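You operate a simulated robot arm through the tools that you are given. There is no shell and no other tool. Be economical: measure what you need, move in short steps, check, and stop when the job is done.

The job below is to be done with a simulated two-armed robot. You get a single attempt, and the scene is never put back.

TASK
Pull the footplate strap tight, clamp it and shelve the footplate.
Fine: raise the cam first; hold the grey footplate with your other hand while you pull; press the cam down; top shelf of the plywood stand.

Only the result counts: the job must be done as asked and must still hold three seconds after the hand-in. Knocking over, shifting, dropping, spilling or breaking anything else fails it.

THE ROBOT
Two 7-joint arms with two-finger parallel grippers on one trunk, on a base that drives. Base frame: it is fixed to the floor where the robot stands at the start and does not move with it; the origin is under the middle of the robot, x ahead of it, y to its left, z up; the surface under the hand at the start is at about z = 0.82. Units: m, degrees, N and s.
The left shoulder is at the start at [0.05, 0.187, 1.11], the right one opposite. With the tool pointing down near the work surface each hand reaches from about 0.1 to 0.66 m from the robot's upright axis, wherever it stands, measured 20 degrees to its own side. Places, roughly: footplate strap [0.5, 0.1, 0.8]; footplate strap cam [0.5, 0.2, 0.9]; top shelf of the plywood stand [2, -1.3, 0.9]. Payload 3.43 kg a hand.
The TCP of each hand is the grasp point between the finger pads, 0.03 m short of the fingertips. In the tool frame z runs along the fingers and y along their closing line. Largest opening 0.094 m; finger width 0.028, thickness 0.01; the body of the gripper, 0.05 by 0.096 m, starts 0.055 m behind the TCP.
Orientation is that of the tool frame in the base frame, as a unit quaternion [x, y, z, w]. With the fingers straight down and closing along the base's y, the tool's x points along the base's -x, its y along +y and its z along -z.

THE INTERFACE
- The arms move only by the tool servo_tool. It takes "left_deltas", "right_deltas" or both (then of equal length, played together; a hand with none holds still); each is one flat list of numbers, 7 for each row, row after row: the turn, a rotation vector about the base's x, y, z in degrees, then the shift along the base's x, y, z in m, then the gripper command, from -1 (shut) to 1 (fully open), values between in proportion. In form: [wx, wy, wz, x, y, z, jaw, wx, wy, wz, x, y, z, jaw, ...]. A call has 1 to 8 rows; each row is the pose to reach, as a shift and turn from the pose commanded when the call began. Each row takes 0.2 s and may step no farther than 0.05 m and 8.6 degrees from the row before; otherwise, or with a gripper value out of range, the whole call is refused. A pose out of reach is approached as far as the arm can. The call stops where the force on the tool passes 40 N (or 10 N more than at its start, if that is more) or the arm is blocked; 0.2 s more then pass. Each finger travels about 0.153 m/s and halts on what it meets, pressing with about 32 N; the grip force reading is that of the motor and also rises with nothing between the fingers. The clock runs only during rows and for 0.2 s after the last one: add rows that repeat a pose to give the fingers time. The reply holds the time, the measured pose of the TCP, the force on the tool along the base axes, the opening and the grip force, in the units named above and with some noise, with the torque about the TCP (base axes, N m) and any sound that the robot's microphone picked up.
- Cameras (640 x 400 px; columns grow to the right, rows downward): "scene" is now at [0.1399, 0.0182, 1.2857]; the picture's right is [0.17, -0.99, 0.00], its down [-0.49, -0.09, -0.86] and it looks along [0.85, 0.15, -0.50] (base axes); focal length 240 px, centre (320, 200). "left" rides on the left gripper at [0.076, -0.014, -0.103] in its tool frame; the picture's right is [0.18, 0.98, 0.00], its down [-0.75, 0.14, -0.64] and it looks along [-0.63, 0.12, 0.77] (tool axes); focal length 243 px, centre (320, 200). "right" rides on the right gripper at [0.076, 0.014, -0.103] in its tool frame; the picture's right is [-0.18, 0.98, 0.00], its down [-0.75, -0.14, -0.64] and it looks along [-0.63, -0.12, 0.77] (tool axes); focal length 243 px, centre (320, 200). There is no depth. A picture from a camera that has moved, and an enlarged one, comes with that camera's place and axes in the base frame and with its lens. The place of the scene camera against the robot may be out by one fixed shift of up to 0.012 m in any direction.
- capture(camera): a new picture of that camera. It takes no simulated time.
- lift_body(by): slides the trunk up (or, below 0, down) by that many m; the arms and the scene camera ride with it, the base frame stays. It gives what a move gives, with no picture.
- base_move(legs): drives the robot by 1 to 6 legs, each [ahead, left, turn to the left] in m, m and degrees, along the robot's own axes; the way and the turn of a leg run together, so that a leg with both is an arc; at most 1.5 m and 180 degrees a leg. The arms and the cameras ride along, it lands a little off, and it stops where it bumps. It gives what a move gives.
- pan_tilt(pan, tilt): turns the head with the scene camera to pan (to the left, within 80 degrees either way) and tilt (down, from -29 to 69), counted from straight ahead of the robot. It gives what a move gives.
- close_up(camera, box): a new picture of the part [left, top, right, bottom] of that camera's present view, enlarged. It takes no simulated time.
- finish_job(): hands the job in; it is judged then, once.

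Go step by step. Nothing tells you exact positions but the pictures and the camera data: compare them with the known pose of the tool, close in by small moves and look again before you grip or let go. The budget is 120 turns and 92 pictures, counting those below and the enlarged ones. Unless the task says otherwise, let go and move clear before handing in, and close with one line.

The tools are called as a command line: name --argument value ..., lists and objects as JSON in quotes. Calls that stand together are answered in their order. servo_tool: Moves the arms, as the interface text tells. Its arguments: {"type":"object","properties":{"left_deltas":{"type":"array","items":{"type":"number"}},"right_deltas":{"type":"array","items":{"type":"number"}}},"required":[]} The other tools are called the same way: lift_body (by) slides the trunk up or down; base_move (legs) drives the base; pan_tilt (pan, tilt) turns the head that bears the scene camera; capture (camera) takes a picture; close_up (camera, box) takes an enlarged picture of a part of a camera's view; finish_job () hands the job in.

At the start:

```text
time: 0.0
left_position: [0.4571, 0.2784, 1.1515]
left_ee_rot: [-0.001, 1.0, -0.001, 0.001]
left_contact_force: [0.2, -0.1, 0.4]
left_wrist_torque: [-0.01, 0.0, 0.02]
left_grip_width: 0.0942
left_gripper_force: 0.1
right_position: [0.335, -0.0641, 1.1649]
right_ee_rot: [0.0, 1.0, 0.002, 0.0]
right_contact_force: [0.0, -0.3, 0.4]
right_wrist_torque: [0.01, 0.0, 0.0]
right_grip_width: 0.094
right_gripper_force: 0.1
trunk travel left (down, up): [-0.325, 0.107]
robot x, y, heading: [-0.003, -0.0019, 0.4]
head pan, tilt: [9.8, 30.2]
```

scene: 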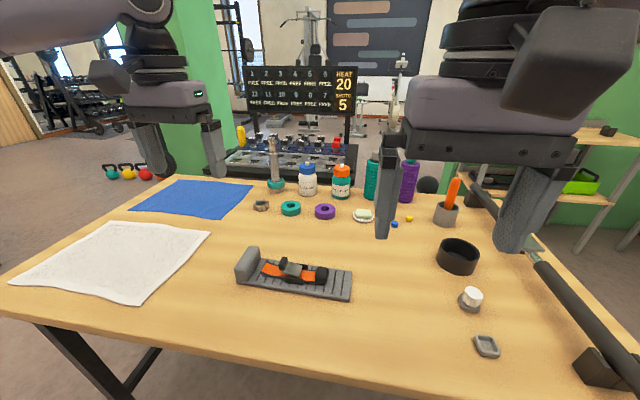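
right: 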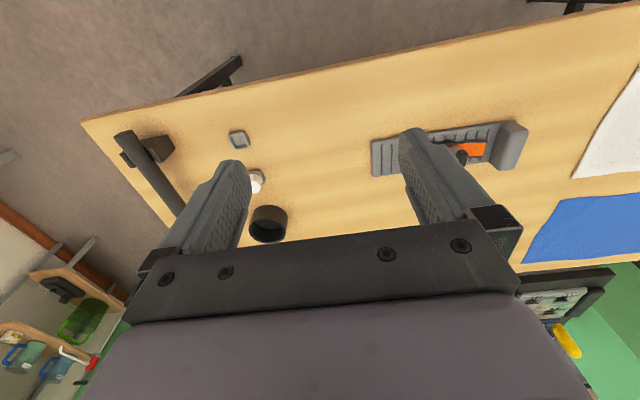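
left: 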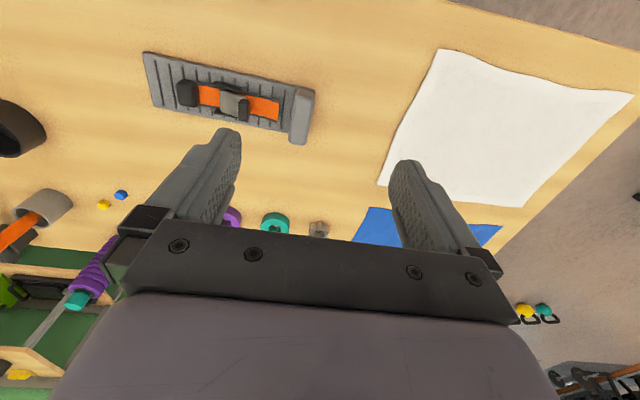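

I see the grey footplate with an orange strap and a cam on the table, heel at its left end. I'll take enlarged views first.

close_up --camera "scene" --box '[220, 230, 370, 320]'

close_up --camera "left" --box '[130, 40, 330, 165]'

```text
4.27 times, centred on (295, 275) of scene
camera zoom: at [0.1399, 0.0182, 1.2857], right [0.17, -0.99, 0.0], down [-0.49, -0.09, -0.86], along [0.85, 0.15, -0.5], focal length 1024 px, centre (427, -120)
```

zoom: 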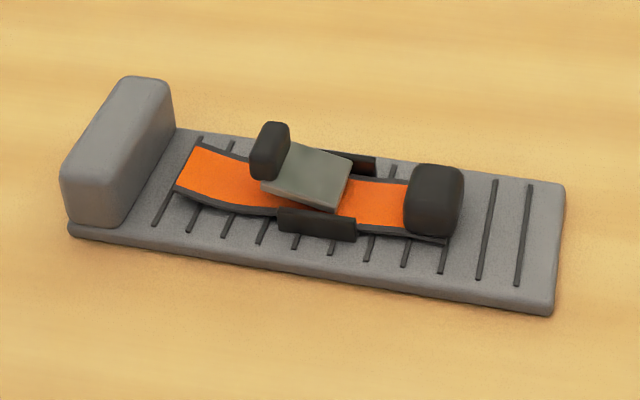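

```text
3.20 times, centred on (230, 102) of left
camera zoom: at [0.3815, 0.2635, 1.2542], right [-0.19, 0.98, 0.0], down [0.75, 0.14, 0.64], along [0.63, 0.12, -0.77], focal length 776 px, centre (608, 512)
```

zoom: 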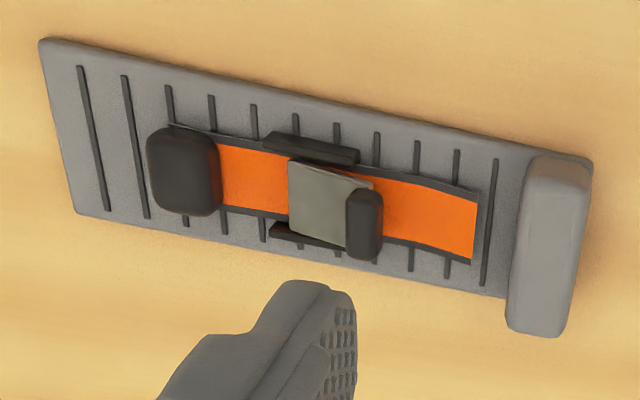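

The plate lies along y, about x 0.50–0.58 and y 0.015–0.28. The cam knob is near (0.537, 0.175, 0.87) and the strap tab near (0.538, 0.08, 0.85). Next I turn the left hand so it closes along x and bring it over the knob.

servo_tool --left_deltas '[0, 0, -8.5, 0.01, -0.01, -0.01, 1, 0, 0, -17, 0.02, -0.02, -0.02, 1, 0, 0, -25.5, 0.03, -0.035, -0.04, 1, 0, 0, -34, 0.04, -0.05, -0.06, 1, 0, 0, -42.5, 0.05, -0.065, -0.08, 1, 0, 0, -51, 0.06, -0.08, -0.1, 1, 0, 0, -59.5, 0.07, -0.09, -0.12, 1, 0, 0, -68, 0.08, -0.1, -0.14, 1]'

servo_tool --left_deltas '[0, 0, -8.5, 0, 0, -0.01, 1, 0, 0, -17, 0, 0, -0.02, 1, 0, 0, -22, 0, 0, -0.03, 1]'

capture --camera "left"

capture --camera "scene"

```text
time: 1.8
left_position: [0.5366, 0.1802, 1.0126]
left_ee_rot: [0.559, 0.829, 0.0, 0.0]
left_contact_force: [0.1, 0.1, -0.8]
left_wrist_torque: [-0.01, -0.01, -0.03]
left_grip_width: 0.0938
left_gripper_force: 0.1
right_position: [0.3356, -0.0631, 1.1664]
right_ee_rot: [0.002, 1.0, 0.002, 0.0]
right_contact_force: [-0.1, -0.3, 0.1]
right_wrist_torque: [0.0, -0.04, 0.01]
right_grip_width: 0.094
right_gripper_force: 0.0
trunk travel left (down, up): [-0.325, 0.107]
robot x, y, heading: [-0.0001, 0.0016, -0.1]
head pan, tilt: [9.8, 30.2]
```

```text
time: 2.6
left_position: [0.5374, 0.1795, 0.9812]
left_ee_rot: [0.706, 0.708, -0.001, 0.001]
left_contact_force: [0.4, 0.3, 0.0]
left_wrist_torque: [0.04, 0.0, -0.03]
left_grip_width: 0.0938
left_gripper_force: 0.1
right_position: [0.3359, -0.0627, 1.1652]
right_ee_rot: [0.0, 1.0, 0.001, 0.0]
right_contact_force: [0.2, -0.2, 0.6]
right_wrist_torque: [-0.05, 0.01, 0.02]
right_grip_width: 0.0938
right_gripper_force: 0.1
trunk travel left (down, up): [-0.325, 0.107]
robot x, y, heading: [0.0021, 0.0002, 0.1]
head pan, tilt: [9.8, 30.2]
```

```text
86 pictures are left
camera left: at [0.524, 0.2549, 1.0845], right [0.98, 0.18, 0.0], down [0.14, -0.75, 0.64], along [0.12, -0.63, -0.77], focal length 243 px, centre (320, 200)
```

left: 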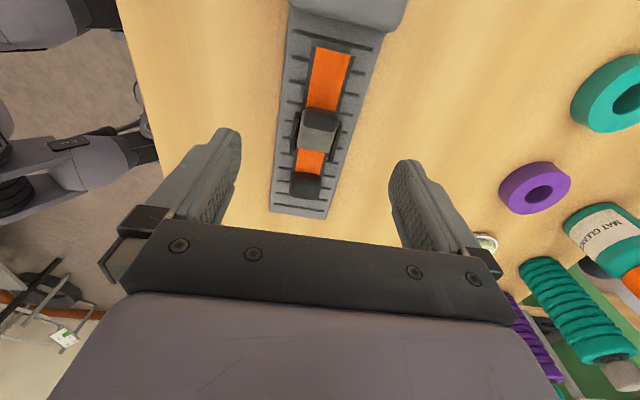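

```text
85 pictures are left
camera scene: at [0.1399, 0.0182, 1.2857], right [0.17, -0.99, 0.0], down [-0.49, -0.09, -0.86], along [0.85, 0.15, -0.5], focal length 240 px, centre (320, 200)
```

scene: 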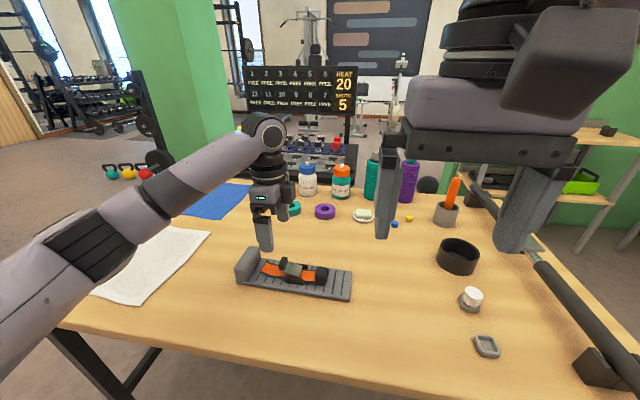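

close_up --camera "left" --box '[240, 0, 420, 220]'

close_up --camera "scene" --box '[225, 215, 365, 310]'

```text
1.82 times, centred on (330, 110) of left
camera zoom: at [0.524, 0.2549, 1.0845], right [0.98, 0.18, 0.0], down [0.14, -0.75, 0.64], along [0.12, -0.63, -0.77], focal length 441 px, centre (302, 364)
```

zoom: 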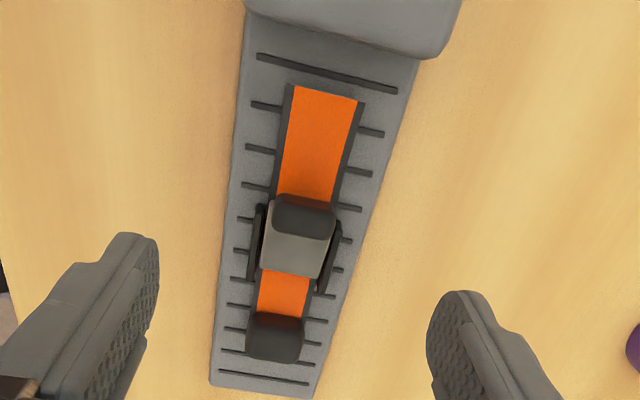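

```text
4.21 times, centred on (295, 262) of scene
camera zoom: at [0.1399, 0.0182, 1.2857], right [0.17, -0.99, 0.0], down [-0.49, -0.09, -0.86], along [0.85, 0.15, -0.5], focal length 1011 px, centre (425, -63)
```

zoom: 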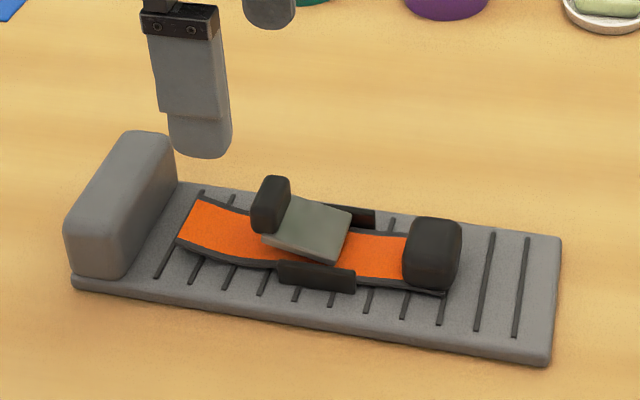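

The knob is about 0.03 wide along x, centred near (0.540, 0.174, 0.872), and the lever slopes down toward −y. I'll go down around it and close gently.

servo_tool --left_deltas '[0, 0, 0, 0.002, 0, -0.04, 1, 0, 0, 0, 0.002, 0, -0.07, 1, 0, 0, 0, 0.002, 0, -0.09, 1, 0, 0, 0, 0.002, 0.0, -0.1, 1]'

close_up --camera "scene" --box '[225, 215, 365, 310]'

capture --camera "left"

```text
time: 3.6
left_position: [0.5403, 0.1797, 0.8816]
left_ee_rot: [0.706, 0.708, 0.0, 0.001]
left_contact_force: [0.6, 0.5, 0.4]
left_wrist_torque: [0.0, -0.01, 0.01]
left_grip_width: 0.0943
left_gripper_force: 0.0
right_position: [0.3363, -0.0639, 1.1642]
right_ee_rot: [0.001, 1.0, 0.001, 0.0]
right_contact_force: [0.6, -1.0, -0.8]
right_wrist_torque: [0.02, -0.01, 0.03]
right_grip_width: 0.094
right_gripper_force: 0.0
trunk travel left (down, up): [-0.325, 0.107]
robot x, y, heading: [0.0001, -0.0016, -0.1]
head pan, tilt: [9.8, 30.2]
```

```text
4.21 times, centred on (295, 262) of scene
camera zoom: at [0.1399, 0.0182, 1.2857], right [0.17, -0.99, 0.0], down [-0.49, -0.09, -0.86], along [0.85, 0.15, -0.5], focal length 1011 px, centre (425, -63)
```

zoom: 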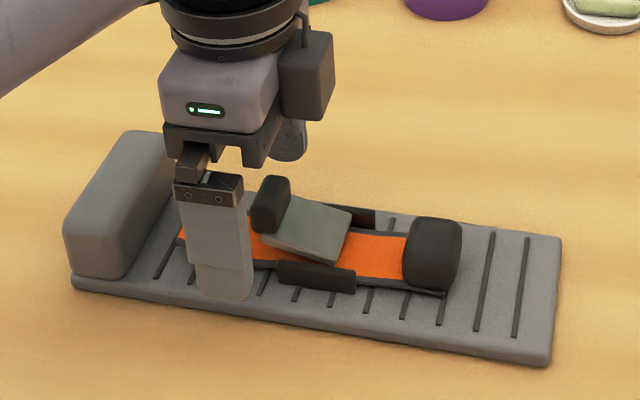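

```text
81 pictures are left
camera left: at [0.5266, 0.2546, 0.9848], right [0.98, 0.19, 0.0], down [0.14, -0.75, 0.64], along [0.12, -0.63, -0.77], focal length 243 px, centre (320, 200)
```

left: 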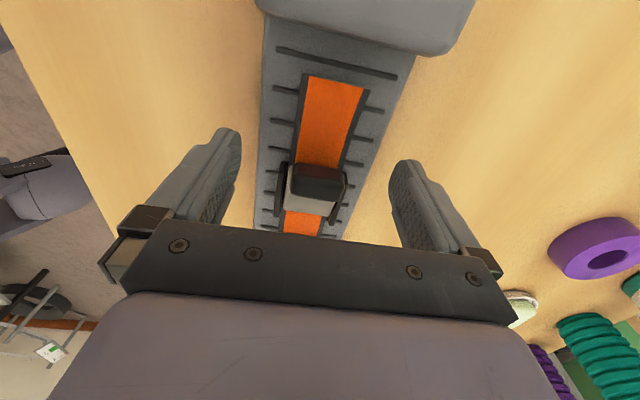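

The fingers straddle the knob, centred within a couple of mm. I'll shift slightly to −y and close.

servo_tool --left_deltas '[0, 0, 0, 0, -0.004, -0.004, 0.3, 0, 0, 0, 0, -0.004, -0.004, -0.2, 0, 0, 0, 0, -0.004, -0.004, -1, 0, 0, 0, 0, -0.004, -0.004, -1, 0, 0, 0, 0, -0.004, -0.004, -1]'

close_up --camera "scene" --box '[225, 215, 365, 310]'

```text
time: 4.8
left_position: [0.54, 0.1742, 0.8774]
left_ee_rot: [0.707, 0.707, 0.0, 0.001]
left_contact_force: [2.0, -0.5, 1.2]
left_wrist_torque: [-0.08, -0.01, -0.1]
left_grip_width: 0.0358
left_gripper_force: 31.3
right_position: [0.3354, -0.0632, 1.1651]
right_ee_rot: [0.001, 1.0, 0.002, 0.0]
right_contact_force: [-0.6, -1.0, -0.3]
right_wrist_torque: [-0.03, -0.03, -0.01]
right_grip_width: 0.0942
right_gripper_force: 0.1
trunk travel left (down, up): [-0.325, 0.107]
robot x, y, heading: [-0.0029, -0.0008, -0.1]
head pan, tilt: [9.8, 30.2]
```

```text
4.21 times, centred on (295, 262) of scene
camera zoom: at [0.1399, 0.0181, 1.2857], right [0.17, -0.99, 0.0], down [-0.49, -0.09, -0.86], along [0.85, 0.15, -0.5], focal length 1011 px, centre (425, -63)
```

zoom: 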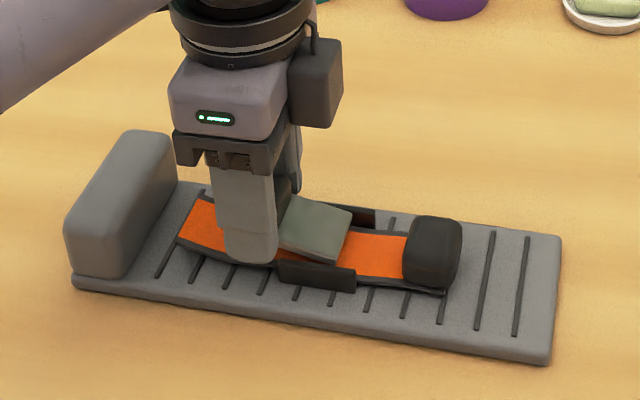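

Gripped on the knob. I'll swing it up along an arc about the pivot near (y 0.133, z 0.85), tilting the hand along.

servo_tool --left_deltas '[8, 0, 0, 0, -0.004, 0.005, -1, 16, 0, 0, 0, -0.008, 0.01, -1, 23, 0, 0, 0, -0.0125, 0.014, -1, 30, 0, 0, 0, -0.017, 0.0176, -1]'

close_up --camera "scene" --box '[225, 215, 365, 310]'

```text
time: 5.8
left_position: [0.5387, 0.1595, 0.8957]
left_ee_rot: [0.681, 0.684, 0.184, -0.185]
left_contact_force: [-1.0, -3.0, 2.5]
left_wrist_torque: [-0.18, -0.22, -0.09]
left_grip_width: 0.0356
left_gripper_force: 32.7
right_position: [0.3352, -0.0638, 1.1644]
right_ee_rot: [0.001, 1.0, 0.002, 0.0]
right_contact_force: [0.2, 0.9, 0.4]
right_wrist_torque: [0.0, 0.04, -0.01]
right_grip_width: 0.0942
right_gripper_force: 0.1
trunk travel left (down, up): [-0.325, 0.107]
robot x, y, heading: [0.0015, -0.0002, -0.0]
head pan, tilt: [9.8, 30.2]
```

```text
4.21 times, centred on (295, 262) of scene
camera zoom: at [0.1395, 0.0178, 1.2857], right [0.17, -0.99, 0.0], down [-0.49, -0.09, -0.86], along [0.85, 0.15, -0.5], focal length 1011 px, centre (425, -63)
```

zoom: 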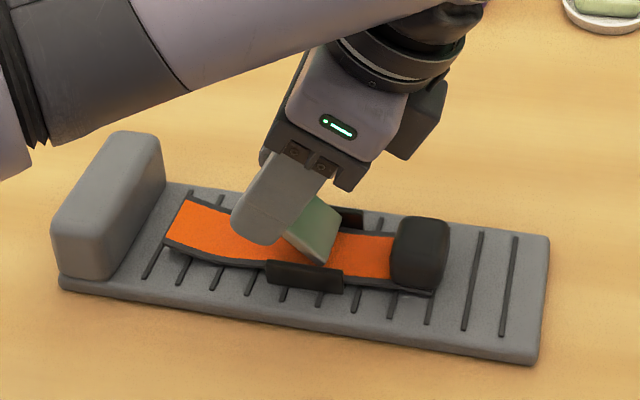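

The lever is coming up; the plate slid a few mm toward +y, which is harmless. I continue the arc past vertical.

servo_tool --left_deltas '[8, 0, 0, 0, -0.006, 0.003, -1, 16, 0, 0, 0, -0.013, 0.0045, -1, 24, 0, 0, 0, -0.02, 0.005, -1, 32, 0, 0, 0, -0.027, 0.0045, -1]'

close_up --camera "scene" --box '[225, 215, 365, 310]'

```text
time: 6.8
left_position: [0.5378, 0.1295, 0.899]
left_ee_rot: [0.605, 0.608, 0.363, -0.364]
left_contact_force: [-0.1, -2.6, 1.6]
left_wrist_torque: [-0.89, -0.05, 0.06]
left_grip_width: 0.0355
left_gripper_force: 32.4
right_position: [0.3352, -0.064, 1.1643]
right_ee_rot: [0.001, 1.0, 0.002, 0.0]
right_contact_force: [-0.4, -0.3, 0.4]
right_wrist_torque: [0.02, 0.0, -0.03]
right_grip_width: 0.0938
right_gripper_force: 0.0
trunk travel left (down, up): [-0.325, 0.107]
robot x, y, heading: [0.0027, -0.004, 0.3]
head pan, tilt: [9.8, 30.2]
```

```text
4.21 times, centred on (295, 262) of scene
camera zoom: at [0.1395, 0.0178, 1.2857], right [0.17, -0.99, 0.0], down [-0.49, -0.09, -0.86], along [0.85, 0.15, -0.5], focal length 1011 px, centre (425, -63)
```

zoom: 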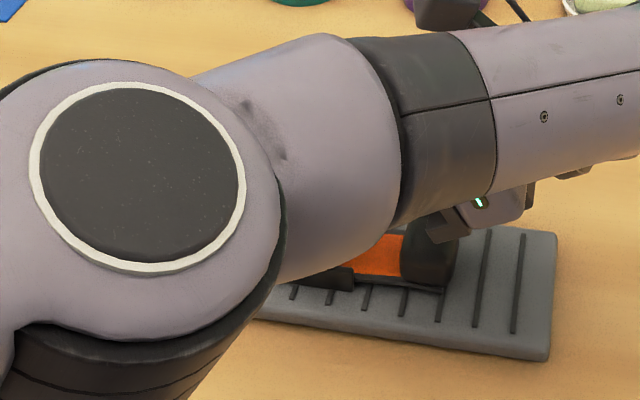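

There's now torque as if the cam reached its stop, so I open and retreat along the fingers, then look.

servo_tool --left_deltas '[0, 0, 0, 0, 0, 0, 0, 0, 0, 0, 0, 0, 0, 0.8, 0, 0, 0, 0, 0, 0, 0.8, 0, 0, 0, 0, -0.035, 0.02, 0.8, 0, 0, 0, 0, -0.07, 0.045, 0.8, -8, 0, 0, 0, -0.07, 0.09, 0.8, -16, 0, 0, 0, -0.06, 0.13, 0.8, -24, 0, 0, 0, -0.03, 0.17, 0.8]'

servo_tool --left_deltas '[-8, 0, 0, 0, 0.04, 0.03, 0.8, -16, 0, 0, 0, 0.08, 0.03, 0.8, -24, 0, 0, 0, 0.12, 0.03, 0.8, -32, 0, 0, 0, 0.16, 0.03, 0.8, -38, 0, 0, 0, 0.19, 0.03, 0.8]'

close_up --camera "scene" --box '[225, 215, 365, 310]'

```text
time: 8.6
left_position: [0.5385, 0.1035, 1.0697]
left_ee_rot: [0.67, 0.668, 0.23, -0.228]
left_contact_force: [0.1, 0.5, -0.5]
left_wrist_torque: [-0.02, 0.04, 0.03]
left_grip_width: 0.0845
left_gripper_force: 0.1
left hand out of reach, approached as far as the arm can: row 4, 5, 6, 7
right_position: [0.3354, -0.0608, 1.165]
right_ee_rot: [0.0, 1.0, 0.001, 0.0]
right_contact_force: [0.0, 0.6, -0.1]
right_wrist_torque: [-0.03, 0.0, -0.01]
right_grip_width: 0.0939
right_gripper_force: 0.1
trunk travel left (down, up): [-0.325, 0.107]
robot x, y, heading: [0.0036, 0.0035, 0.2]
head pan, tilt: [9.8, 30.2]
```

```text
time: 9.8
left_position: [0.5404, 0.2925, 1.0992]
left_ee_rot: [0.706, 0.708, -0.002, 0.002]
left_contact_force: [0.5, 0.2, -0.1]
left_wrist_torque: [-0.02, 0.02, -0.04]
left_grip_width: 0.0843
left_gripper_force: 0.1
right_position: [0.336, -0.062, 1.1635]
right_ee_rot: [0.001, 1.0, 0.001, 0.0]
right_contact_force: [-0.6, -0.7, -1.0]
right_wrist_torque: [0.0, 0.01, -0.01]
right_grip_width: 0.0937
right_gripper_force: 0.0
trunk travel left (down, up): [-0.325, 0.107]
robot x, y, heading: [0.0007, 0.0026, -0.1]
head pan, tilt: [9.8, 30.2]
```

```text
4.21 times, centred on (295, 262) of scene
camera zoom: at [0.1398, 0.0187, 1.2857], right [0.17, -0.99, 0.0], down [-0.49, -0.09, -0.86], along [0.85, 0.15, -0.5], focal length 1011 px, centre (425, -63)
```

zoom: 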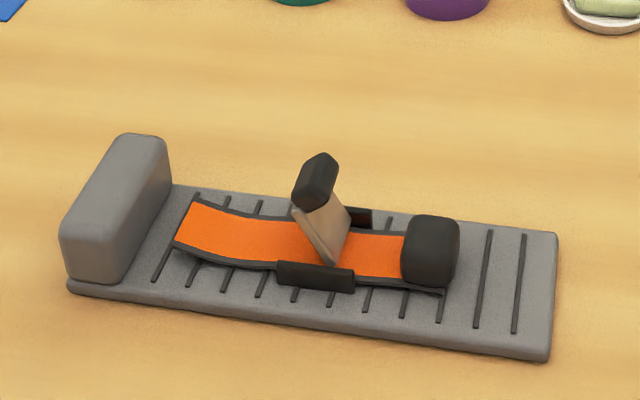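

The cam now stands up nearly vertical. Next I turn the left hand back to close along y, so it can hold the heel block.

servo_tool --left_deltas '[0, 0, 8.5, 0, 0, 0, 1, 0, 0, 17, 0, 0, 0, 1, 0, 0, 25.5, 0, 0, 0, 1, 0, 0, 34, 0, 0, 0, 1, 0, 0, 42.5, 0, 0, 0, 1, 0, 0, 51, 0, 0, 0, 1, 0, 0, 59.5, 0, 0, 0, 1, 0, 0, 68, 0, 0, 0, 1]'

servo_tool --left_deltas '[0, 0, 8.5, 0, -0.01, -0.03, 1, 0, 0, 17, 0, -0.02, -0.06, 1, 0, 0, 22, 0, -0.027, -0.09, 1]'

capture --camera "left"

capture --camera "scene"

```text
time: 11.6
left_position: [0.5386, 0.291, 1.1011]
left_ee_rot: [0.188, 0.982, 0.0, 0.0]
left_contact_force: [0.1, -0.3, -0.3]
left_wrist_torque: [0.01, -0.02, -0.01]
left_grip_width: 0.0943
left_gripper_force: 0.1
right_position: [0.3349, -0.0626, 1.1649]
right_ee_rot: [0.0, 1.0, 0.002, 0.001]
right_contact_force: [0.1, -0.4, 0.2]
right_wrist_torque: [0.0, 0.0, -0.01]
right_grip_width: 0.094
right_gripper_force: 0.1
trunk travel left (down, up): [-0.325, 0.107]
robot x, y, heading: [-0.0007, 0.0001, 0.0]
head pan, tilt: [9.8, 30.2]
```

```text
time: 12.4
left_position: [0.5383, 0.2628, 1.0106]
left_ee_rot: [-0.003, 1.0, 0.0, 0.001]
left_contact_force: [-0.8, 0.0, -0.2]
left_wrist_torque: [-0.01, -0.01, 0.01]
left_grip_width: 0.0938
left_gripper_force: 0.1
right_position: [0.3349, -0.0623, 1.1657]
right_ee_rot: [0.001, 1.0, 0.0, 0.0]
right_contact_force: [-0.5, 0.4, 0.1]
right_wrist_torque: [-0.01, 0.0, 0.01]
right_grip_width: 0.0942
right_gripper_force: 0.0
trunk travel left (down, up): [-0.325, 0.107]
robot x, y, heading: [0.0005, -0.0005, 0.2]
head pan, tilt: [9.8, 30.2]
```

```text
76 pictures are left
camera left: at [0.4629, 0.248, 1.1128], right [-0.19, 0.98, 0.0], down [0.75, 0.15, 0.64], along [0.63, 0.12, -0.77], focal length 243 px, centre (320, 200)
```

left: 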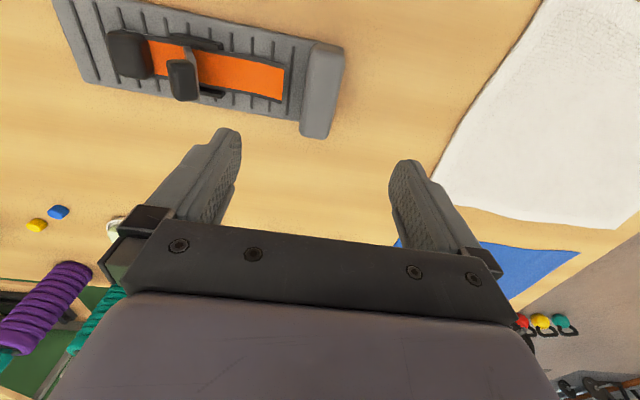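

```text
75 pictures are left
camera scene: at [0.1401, 0.0183, 1.2857], right [0.17, -0.99, 0.0], down [-0.5, -0.09, -0.86], along [0.85, 0.15, -0.5], focal length 240 px, centre (320, 200)
```

scene: 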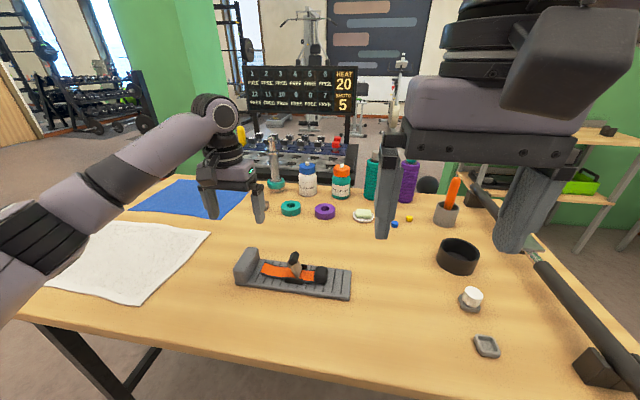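

close_up --camera "left" --box '[220, 0, 400, 150]'

close_up --camera "scene" --box '[220, 235, 290, 305]'

```text
2.67 times, centred on (310, 75) of left
camera zoom: at [0.4629, 0.248, 1.1128], right [-0.19, 0.98, 0.0], down [0.75, 0.15, 0.64], along [0.63, 0.12, -0.77], focal length 647 px, centre (347, 533)
```

zoom: 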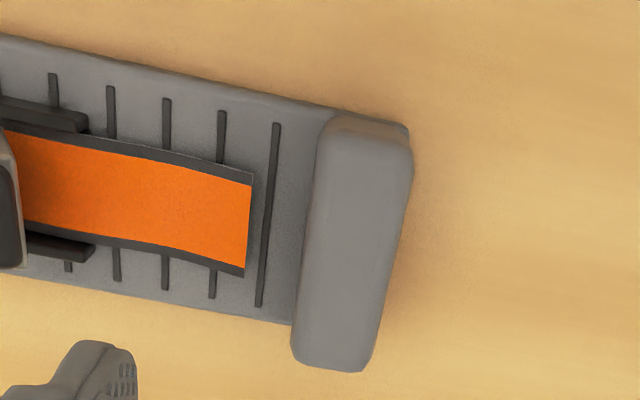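

```text
5.71 times, centred on (255, 270) of scene
camera zoom: at [0.1401, 0.0183, 1.2857], right [0.17, -0.99, 0.0], down [-0.5, -0.09, -0.86], along [0.85, 0.15, -0.5], focal length 1372 px, centre (691, -200)
```

zoom: 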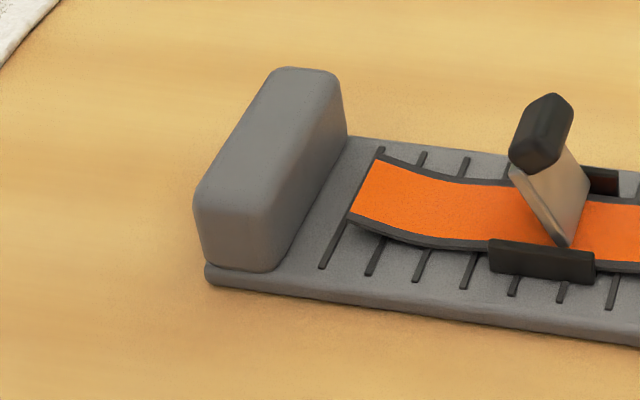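

Heel block is about y 0.247–0.277, x 0.50–0.577, top z 0.87. I lower the left hand onto it while the right hand turns its closing line to x and comes forward.

servo_tool --left_deltas '[0, 0, 0, 0, 0, -0.04, 1, 0, 0, 0, 0, 0, -0.08, 1, 0, 0, 0, 0, 0, -0.11, 1, 0, 0, 0, 0, 0, -0.135, 1, 0, 0, 0, 0, 0, -0.135, 0.2, 0, 0, 0, 0, 0, -0.135, -0.4, 0, 0, 0, 0, 0, -0.135, -1, 0, 0, 0, 0, 0, -0.135, -1]' --right_deltas '[0, 0, 8.5, 0.02, 0, -0.01, 1, 0, 0, 17, 0.05, 0, -0.02, 1, 0, 0, 25.5, 0.08, 0.0, -0.03, 1, 0, 0, 34, 0.11, 0.02, -0.04, 1, 0, 0, 42.5, 0.14, 0.04, -0.05, 1, 0, 0, 51, 0.17, 0.06, -0.06, 1, 0, 0, 59.5, 0.19, 0.08, -0.07, 1, 0, 0, 68, 0.2, 0.1, -0.09, 1]'

close_up --camera "scene" --box '[210, 190, 370, 310]'

```text
time: 14.2
left_position: [0.5363, 0.2621, 0.8779]
left_ee_rot: [-0.001, 1.0, 0.0, 0.002]
left_contact_force: [-0.2, -1.7, 11.8]
left_wrist_torque: [-0.13, 0.17, 0.03]
left_grip_width: 0.0335
left_gripper_force: 32.1
right_position: [0.4842, -0.0358, 1.1023]
right_ee_rot: [-0.449, 0.893, 0.005, -0.003]
right_contact_force: [0.7, -1.0, -0.2]
right_wrist_torque: [0.0, 0.0, -0.04]
right_grip_width: 0.0939
right_gripper_force: 0.1
right hand out of reach, approached as far as the arm can: row 6, 7, 8
trunk travel left (down, up): [-0.325, 0.107]
robot x, y, heading: [-0.0012, 0.0003, -0.2]
head pan, tilt: [9.8, 30.2]
```

```text
3.33 times, centred on (290, 250) of scene
camera zoom: at [0.1387, 0.0176, 1.2859], right [0.17, -0.99, 0.0], down [-0.49, -0.09, -0.87], along [0.85, 0.15, -0.5], focal length 800 px, centre (420, 33)
```

zoom: 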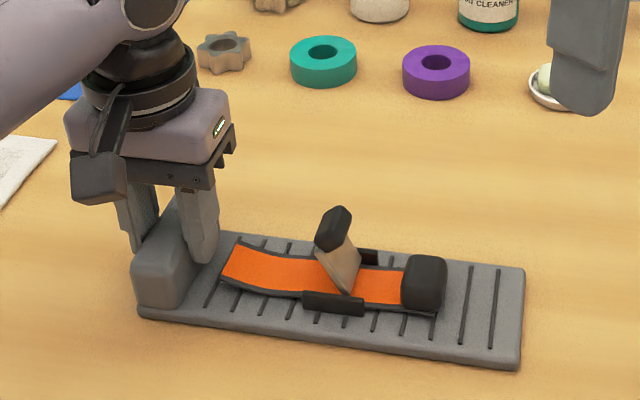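

Left holds the heel. The right hand ran out of reach high up, so I'll try again lower.

servo_tool --left_deltas '[0, 0, 0, 0, 0, 0.002, -1, 0, 0, 0, 0, 0, 0.002, -1, 0, 0, 0, 0, 0, 0.002, -1, 0, 0, 0, 0, 0, 0.002, -1]' --right_deltas '[0, 0, 0, 0, 0, -0.03, 1, 0, 0, 0, 0, 0, -0.06, 1, 0, 0, 7, 0, 0, -0.08, 1, 0, 0, 14, 0, 0, -0.1, 1]'

```text
time: 15.2
left_position: [0.5368, 0.2627, 0.8773]
left_ee_rot: [-0.002, 1.0, 0.0, 0.0]
left_contact_force: [-1.1, -1.0, 3.0]
left_wrist_torque: [-0.08, -0.19, -0.11]
left_grip_width: 0.0336
left_gripper_force: 31.6
right_position: [0.4811, -0.046, 1.0321]
right_ee_rot: [-0.469, 0.883, 0.003, -0.003]
right_contact_force: [0.0, -1.0, 0.3]
right_wrist_torque: [0.04, 0.02, -0.05]
right_grip_width: 0.0938
right_gripper_force: 0.0
right hand out of reach, approached as far as the arm can: row 3, 4
trunk travel left (down, up): [-0.325, 0.107]
robot x, y, heading: [-0.0009, 0.0003, 0.3]
head pan, tilt: [9.8, 30.2]
```

The right wrist seems to hit a limit in this turning direction; I'll turn the other way instead.

servo_tool --right_deltas '[0, 0, -8.5, 0, 0, 0.01, 1, 0, 0, -17, 0, 0, 0.02, 1, 0, 0, -25.5, 0, 0, 0.02, 1, 0, 0, -34, 0, 0, 0.02, 1, 0, 0, -42.5, 0, 0, 0.02, 1, 0, 0, -51, 0, 0, 0.02, 1, 0, 0, -59.5, 0, 0, 0.02, 1, 0, 0, -68, 0, 0, 0.02, 1]'

servo_tool --right_deltas '[0, 0, -8.5, 0, 0, 0, 1, 0, 0, -17, 0, 0, 0, 1, 0, 0, -25.5, 0, 0, 0.0, 1, 0, 0, -34, 0, 0, 0.0, 1, 0, 0, -42.5, 0, 0, 0.0, 1, 0, 0, -51, 0, 0, 0.0, 1, 0, 0, -59.5, 0, 0, 0.0, 1, 0, 0, -68, 0, 0, 0.0, 1]'

```text
time: 17.0
left_position: [0.5373, 0.2639, 0.8761]
left_ee_rot: [0.0, 1.0, 0.0, 0.0]
left_contact_force: [-0.4, -0.2, 0.4]
left_wrist_torque: [-0.2, -0.03, -0.18]
left_grip_width: 0.0338
left_gripper_force: 31.7
right_position: [0.4819, -0.0487, 1.0515]
right_ee_rot: [0.106, 0.994, 0.005, -0.001]
right_contact_force: [-0.2, 1.0, 0.1]
right_wrist_torque: [0.0, -0.02, 0.03]
right_grip_width: 0.0939
right_gripper_force: 0.0
trunk travel left (down, up): [-0.325, 0.107]
robot x, y, heading: [0.001, -0.0019, 0.2]
head pan, tilt: [9.8, 30.2]
```

```text
time: 18.8
left_position: [0.5385, 0.2629, 0.8761]
left_ee_rot: [-0.001, 1.0, 0.0, 0.0]
left_contact_force: [-1.8, -0.3, -1.0]
left_wrist_torque: [-0.13, -0.02, -0.15]
left_grip_width: 0.0336
left_gripper_force: 32.4
right_position: [0.4809, -0.0501, 1.0512]
right_ee_rot: [0.644, 0.765, 0.005, 0.002]
right_contact_force: [0.9, -0.3, -0.8]
right_wrist_torque: [0.01, -0.02, -0.04]
right_grip_width: 0.0939
right_gripper_force: 0.2
trunk travel left (down, up): [-0.325, 0.107]
robot x, y, heading: [-0.0008, 0.0023, -0.1]
head pan, tilt: [9.8, 30.2]
```

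That direction works. Now finish the turn and go over the tab.

servo_tool --right_deltas '[0, 0, -5, 0.02, 0.03, -0.01, 1, 0, 0, -10, 0.04, 0.07, -0.03, 1, 0, 0, -10, 0.057, 0.11, -0.05, 1, 0, 0, -10, 0.057, 0.126, -0.07, 1]'

capture --camera "right"

close_up --camera "scene" --box '[210, 190, 370, 310]'

```text
time: 20.0
left_position: [0.5387, 0.2632, 0.8771]
left_ee_rot: [-0.001, 1.0, 0.0, 0.0]
left_contact_force: [-1.0, 1.5, -0.3]
left_wrist_torque: [-0.34, -0.06, -0.08]
left_grip_width: 0.0337
left_gripper_force: 32.1
right_position: [0.5547, 0.0445, 0.9885]
right_ee_rot: [0.726, 0.687, 0.012, -0.001]
right_contact_force: [0.5, -0.9, 0.0]
right_wrist_torque: [0.02, -0.01, 0.0]
right_grip_width: 0.0939
right_gripper_force: 0.0
right hand out of reach, approached as far as the arm can: row 4
trunk travel left (down, up): [-0.325, 0.107]
robot x, y, heading: [-0.0042, -0.0044, -0.3]
head pan, tilt: [9.8, 30.2]
stopped in row 4 (right hand): the arm was blocked; the commanded pose is now the measured one
```

```text
71 pictures are left
camera right: at [0.5714, 0.1167, 1.0919], right [0.97, -0.24, 0.01], down [-0.19, -0.76, 0.62], along [-0.14, -0.61, -0.78], focal length 243 px, centre (320, 200)
```

right: 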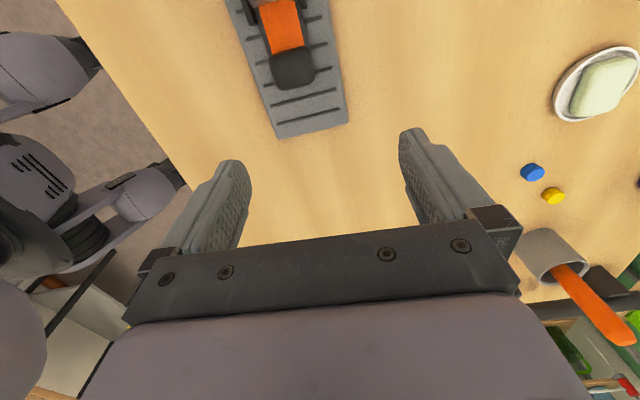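

```text
3.33 times, centred on (290, 250) of scene
camera zoom: at [0.14, 0.0177, 1.2857], right [0.17, -0.99, 0.0], down [-0.5, -0.09, -0.86], along [0.85, 0.15, -0.5], focal length 800 px, centre (420, 33)
```

zoom: 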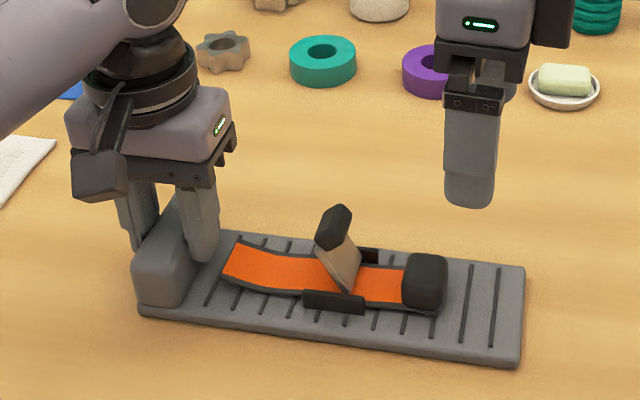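

The right arm is at its reach limit here, so I'll release, raise the hands and shift the base about 0.13 m to the left.

servo_tool --left_deltas '[0, 0, 0, 0, 0, 0, 0, 0, 0, 0, 0, 0, 0, 1, 0, 0, 0, 0, 0, 0, 1, 0, 0, 0, 0, 0, 0.04, 1, 0, 0, 0, 0, 0, 0.08, 1, 0, 0, 0, 0, 0, 0.12, 1]' --right_deltas '[0, 0, 0, 0, 0, 0, 1, 0, 0, 0, -0.01, -0.02, 0, 1, 0, 0, 0, -0.02, -0.04, 0, 1, 0, 0, 0, -0.02, -0.05, 0.02, 1, 0, 0, 0, -0.02, -0.05, 0.03, 1, 0, 0, 0, -0.02, -0.05, 0.04, 1]'

base_move --legs '[[0, 0.13, 0]]'

capture --camera "scene"

capture --camera "right"

```text
time: 21.4
left_position: [0.5396, 0.2615, 0.9975]
left_ee_rot: [-0.001, 1.0, 0.0, 0.0]
left_contact_force: [-0.2, 0.5, -0.8]
left_wrist_torque: [0.01, -0.01, 0.02]
left_grip_width: 0.0942
left_gripper_force: 0.1
right_position: [0.533, -0.0041, 1.0268]
right_ee_rot: [0.724, 0.689, 0.013, -0.001]
right_contact_force: [-0.8, -0.3, 0.4]
right_wrist_torque: [-0.02, 0.02, 0.02]
right_grip_width: 0.094
right_gripper_force: 0.1
trunk travel left (down, up): [-0.325, 0.107]
robot x, y, heading: [0.0021, -0.0003, -0.1]
head pan, tilt: [9.8, 30.2]
```

```text
time: 23.2
left_position: [0.5396, 0.3915, 0.998]
left_ee_rot: [-0.001, 1.0, 0.0, 0.001]
left_contact_force: [-0.5, -0.2, 0.0]
left_wrist_torque: [-0.01, -0.03, 0.01]
left_grip_width: 0.0941
left_gripper_force: 0.1
right_position: [0.534, 0.1261, 1.0281]
right_ee_rot: [0.725, 0.689, 0.012, 0.0]
right_contact_force: [0.8, -0.4, -0.3]
right_wrist_torque: [-0.03, 0.01, 0.04]
right_grip_width: 0.0938
right_gripper_force: 0.1
trunk travel left (down, up): [-0.325, 0.107]
robot x, y, heading: [0.0013, 0.1287, -0.0]
head pan, tilt: [9.8, 30.2]
```

```text
69 pictures are left
camera scene: at [0.1399, 0.1477, 1.2857], right [0.17, -0.99, 0.0], down [-0.49, -0.09, -0.86], along [0.85, 0.15, -0.5], focal length 240 px, centre (320, 200)
```

scene: 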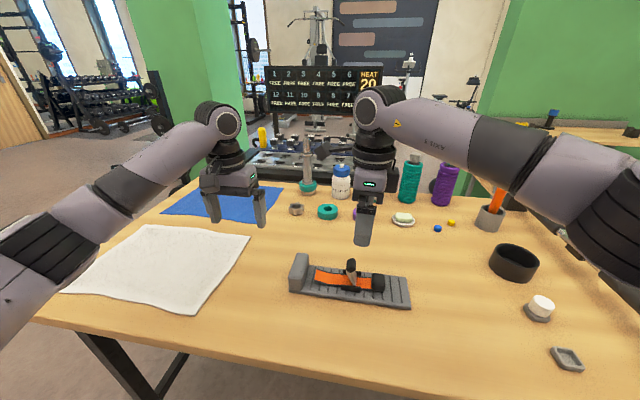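

```text
68 pictures are left
camera right: at [0.5502, 0.1985, 1.1311], right [0.97, -0.23, 0.01], down [-0.19, -0.76, 0.63], along [-0.13, -0.61, -0.78], focal length 243 px, centre (320, 200)
```

right: 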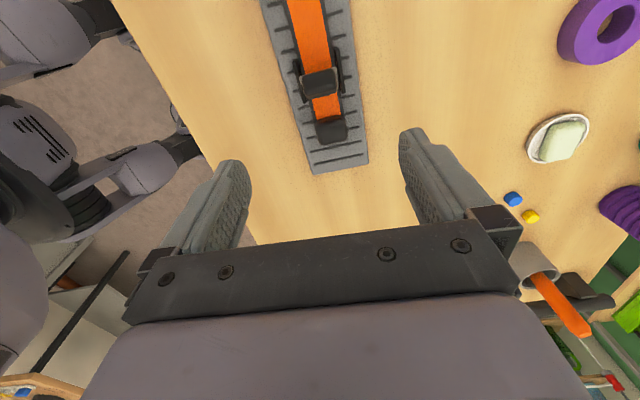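

The base moved cleanly. Tab sits near (0.541, 0.083). I bring the left hand back over the heel and the right over the tab.

servo_tool --left_deltas '[0, 0, 0, 0, -0.01, 0, 1, 0, 0, 0, 0, -0.05, 0, 1, 0, 0, 0, 0, -0.09, 0, 1, 0, 0, 0, -0.001, -0.129, 0, 1, 0, 0, 0, -0.001, -0.129, -0.04, 1, 0, 0, 0, -0.001, -0.129, -0.08, 1, 0, 0, 0, -0.001, -0.129, -0.12, 1]' --right_deltas '[0, 0, 1, 0.005, -0.03, 0, 1, 0, 0, 2, 0.007, -0.045, -0.03, 1, 0, 0, 3, 0.007, -0.045, -0.06, 1, 0, 0, 3, 0.007, -0.045, -0.08, 1, 0, 0, 3, 0.007, -0.045, -0.1, 1, 0, 0, 3, 0.007, -0.045, -0.1, 1, 0, 0, 3, 0.007, -0.045, -0.1, 1]'

close_up --camera "scene" --box '[260, 220, 420, 320]'

capture --camera "right"

capture --camera "left"

```text
time: 24.8
left_position: [0.5386, 0.2609, 0.8791]
left_ee_rot: [-0.001, 1.0, -0.001, 0.001]
left_contact_force: [-0.7, -1.2, 0.3]
left_wrist_torque: [0.0, 0.0, 0.03]
left_grip_width: 0.094
left_gripper_force: 0.1
right_position: [0.5391, 0.0829, 0.9289]
right_ee_rot: [0.706, 0.708, 0.013, -0.001]
right_contact_force: [0.7, 0.5, 0.2]
right_wrist_torque: [0.01, 0.0, 0.0]
right_grip_width: 0.0943
right_gripper_force: 0.1
trunk travel left (down, up): [-0.325, 0.107]
robot x, y, heading: [-0.0003, 0.1262, -0.1]
head pan, tilt: [9.8, 30.2]
```

```text
4.00 times, centred on (340, 270) of scene
camera zoom: at [0.14, 0.1475, 1.2857], right [0.17, -0.99, 0.0], down [-0.5, -0.09, -0.86], along [0.85, 0.15, -0.5], focal length 960 px, centre (240, -80)
```

zoom: 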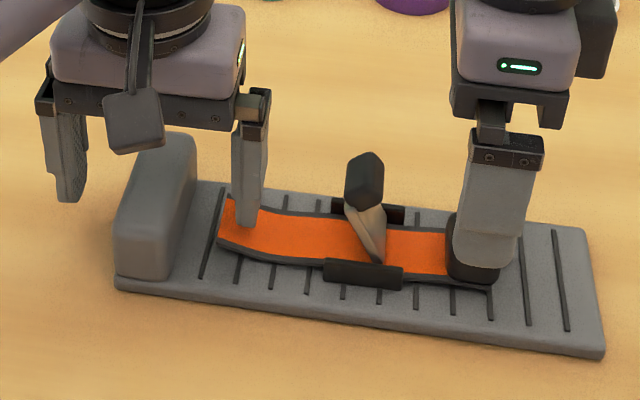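

```text
66 pictures are left
camera right: at [0.552, 0.157, 1.0315], right [0.98, -0.18, 0.01], down [-0.15, -0.77, 0.63], along [-0.1, -0.62, -0.78], focal length 243 px, centre (320, 200)
```

right: 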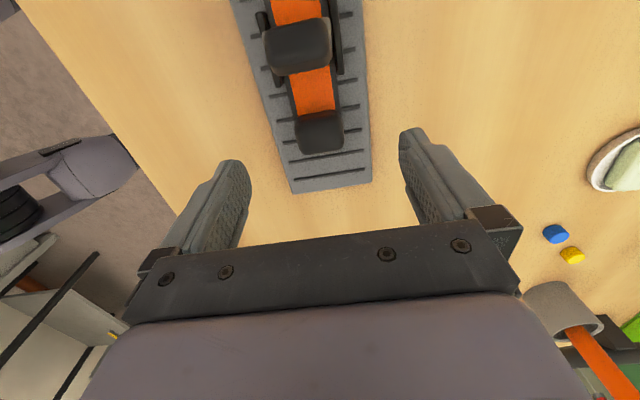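

```text
65 pictures are left
camera left: at [0.4627, 0.2451, 0.982], right [-0.19, 0.98, 0.0], down [0.75, 0.14, 0.64], along [0.63, 0.12, -0.77], focal length 243 px, centre (320, 200)
```

left: 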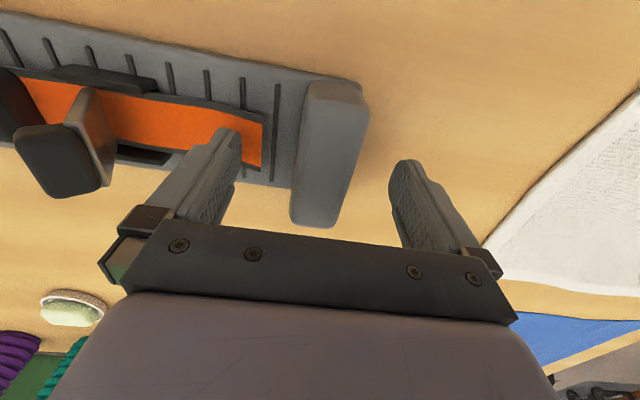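

Both hands are aligned. Left closes on the heel; right lowers around the tab and closes.

servo_tool --left_deltas '[0, 0, 0, 0, 0, 0, 0.2, 0, 0, 0, 0, 0, 0, -0.4, 0, 0, 0, 0, 0, 0, -1, 0, 0, 0, 0, 0, 0, -1, 0, 0, 0, 0, 0, 0, -1, 0, 0, 0, 0, 0, 0, -1, 0, 0, 0, 0, 0, 0, -1]' --right_deltas '[0, 0, 0, 0.001, -0.001, -0.02, 1, 0, 0, 0, 0.002, -0.001, -0.04, 1, 0, 0, 0, 0.002, -0.001, -0.054, 1, 0, 0, 0, 0.002, -0.001, -0.054, 0.2, 0, 0, 0, 0.002, -0.001, -0.054, -0.3, 0, 0, 0, 0.002, -0.001, -0.054, -1, 0, 0, 0, 0.002, -0.001, -0.054, -1]'

close_up --camera "scene" --box '[260, 220, 420, 320]'

```text
time: 26.4
left_position: [0.5398, 0.2602, 0.8795]
left_ee_rot: [-0.002, 1.0, 0.0, 0.002]
left_contact_force: [11.0, 2.3, -0.9]
left_wrist_torque: [0.19, -0.73, 0.93]
left_grip_width: 0.0334
left_gripper_force: 32.0
right_position: [0.5413, 0.0822, 0.8746]
right_ee_rot: [0.704, 0.71, 0.012, -0.001]
right_contact_force: [-11.1, -1.1, 0.4]
right_wrist_torque: [0.28, 0.76, 0.89]
right_grip_width: 0.0374
right_gripper_force: 31.8
trunk travel left (down, up): [-0.325, 0.107]
robot x, y, heading: [-0.002, 0.1271, -0.2]
head pan, tilt: [9.8, 30.2]
```

```text
4.00 times, centred on (340, 270) of scene
camera zoom: at [0.1401, 0.1475, 1.2856], right [0.17, -0.99, 0.0], down [-0.5, -0.09, -0.86], along [0.85, 0.15, -0.5], focal length 960 px, centre (240, -80)
```

zoom: 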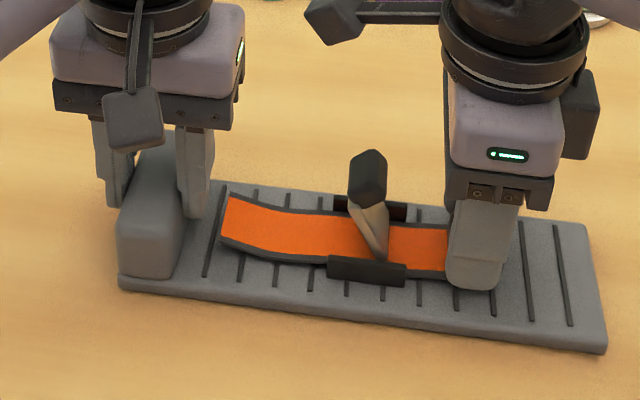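

Both gripped, tab width 0.037. I pull the tab toward −y in small steps and watch the force.

servo_tool --left_deltas '[0, 0, 0, 0, 0, 0, -1, 0, 0, 0, 0, 0, 0, -1, 0, 0, 0, 0, 0, 0, -1, 0, 0, 0, 0, 0, 0, -1]' --right_deltas '[0, 0, 0, -0.002, -0.003, 0, -1, 0, 0, 0, -0.002, -0.006, 0, -1, 0, 0, 0, -0.002, -0.009, 0, -1, 0, 0, 0, -0.002, -0.012, 0, -1]'

close_up --camera "scene" --box '[260, 220, 420, 320]'

```text
time: 27.4
left_position: [0.5382, 0.2587, 0.8803]
left_ee_rot: [-0.001, 1.0, -0.001, 0.0]
left_contact_force: [6.4, -6.0, -0.6]
left_wrist_torque: [-0.25, -0.34, 0.65]
left_grip_width: 0.0341
left_gripper_force: 31.9
right_position: [0.5417, 0.0683, 0.8738]
right_ee_rot: [0.705, 0.709, 0.013, -0.002]
right_contact_force: [-6.0, 4.6, 1.0]
right_wrist_torque: [0.0, 0.39, 0.61]
right_grip_width: 0.0374
right_gripper_force: 32.3
trunk travel left (down, up): [-0.325, 0.107]
robot x, y, heading: [0.0002, 0.1267, 0.2]
head pan, tilt: [9.8, 30.2]
```

```text
4.00 times, centred on (340, 270) of scene
camera zoom: at [0.14, 0.1474, 1.2857], right [0.17, -0.99, 0.0], down [-0.49, -0.09, -0.86], along [0.85, 0.15, -0.5], focal length 960 px, centre (240, -80)
```

zoom: 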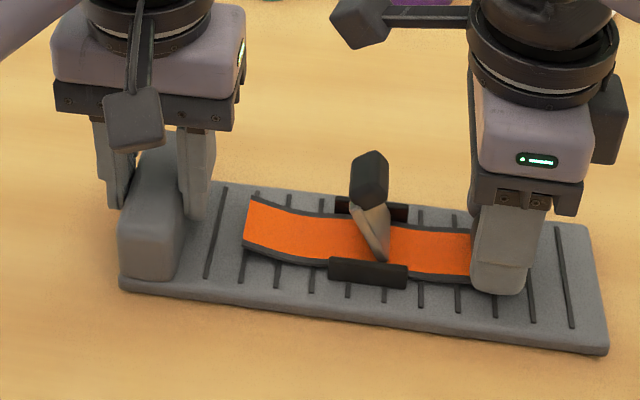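

The strap slides with about 5 N. I continue until it resists.

servo_tool --left_deltas '[0, 0, 0, 0, 0, 0, -1, 0, 0, 0, 0, 0, 0, -1, 0, 0, 0, 0, 0, 0, -1, 0, 0, 0, 0, 0, 0, -1]' --right_deltas '[0, 0, 0, -0.002, -0.003, 0, -1, 0, 0, 0, -0.002, -0.006, 0, -1, 0, 0, 0, -0.002, -0.009, 0, -1, 0, 0, 0, -0.002, -0.012, 0, -1]'

close_up --camera "scene" --box '[260, 220, 420, 320]'

```text
time: 28.4
left_position: [0.5378, 0.2599, 0.8796]
left_ee_rot: [0.001, 1.0, 0.0, 0.0]
left_contact_force: [-2.9, -5.3, 1.3]
left_wrist_torque: [-0.08, 0.15, 0.0]
left_grip_width: 0.0337
left_gripper_force: 31.9
right_position: [0.5395, 0.0556, 0.873]
right_ee_rot: [0.706, 0.708, 0.014, 0.0]
right_contact_force: [2.6, 2.5, 0.7]
right_wrist_torque: [0.08, 0.04, -0.44]
right_grip_width: 0.0375
right_gripper_force: 31.8
trunk travel left (down, up): [-0.325, 0.107]
robot x, y, heading: [-0.0028, 0.1297, 0.1]
head pan, tilt: [9.8, 30.2]
```

```text
4.00 times, centred on (340, 270) of scene
camera zoom: at [0.1399, 0.1473, 1.2857], right [0.17, -0.99, 0.0], down [-0.49, -0.09, -0.86], along [0.85, 0.15, -0.5], focal length 960 px, centre (240, -80)
```

zoom: 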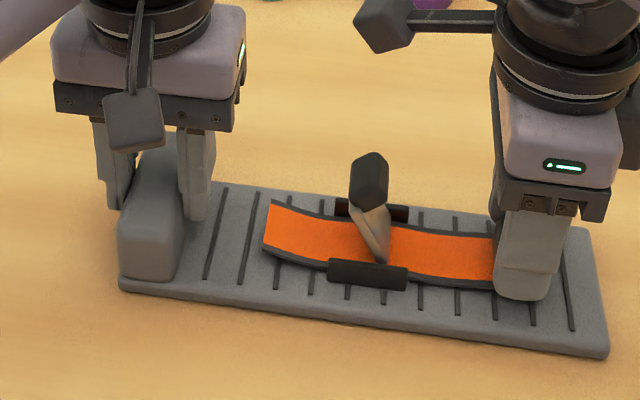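

servo_tool --left_deltas '[0, 0, 0, 0, 0, 0, -1, 0, 0, 0, 0, 0, 0, -1, 0, 0, 0, 0, 0, 0, -1, 0, 0, 0, 0, 0, 0, -1]' --right_deltas '[0, 0, 0, 0, -0.003, 0, -1, 0, 0, 0, 0, -0.006, 0, -1, 0, 0, 0, 0, -0.009, 0, -1, 0, 0, 0, 0, -0.012, 0, -1]'

close_up --camera "scene" --box '[260, 220, 420, 320]'

```text
time: 29.4
left_position: [0.5371, 0.261, 0.8804]
left_ee_rot: [-0.001, 1.0, -0.001, 0.001]
left_contact_force: [-5.3, -6.1, 0.0]
left_wrist_torque: [0.18, 0.15, -0.3]
left_grip_width: 0.0335
left_gripper_force: 31.8
right_position: [0.5388, 0.045, 0.8738]
right_ee_rot: [0.705, 0.709, 0.014, -0.001]
right_contact_force: [5.2, 3.8, 2.6]
right_wrist_torque: [0.38, 0.17, -0.54]
right_grip_width: 0.0374
right_gripper_force: 31.9
trunk travel left (down, up): [-0.325, 0.107]
robot x, y, heading: [-0.0011, 0.1311, 0.0]
head pan, tilt: [9.8, 30.2]
```

```text
4.00 times, centred on (340, 270) of scene
camera zoom: at [0.1396, 0.1472, 1.2858], right [0.17, -0.99, 0.0], down [-0.49, -0.09, -0.86], along [0.85, 0.15, -0.5], focal length 960 px, centre (240, -80)
```

zoom: 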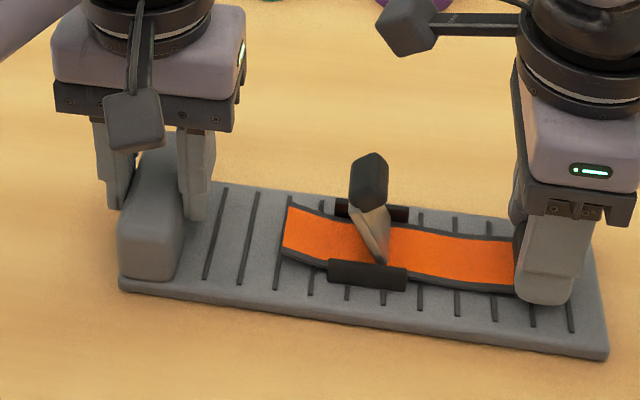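

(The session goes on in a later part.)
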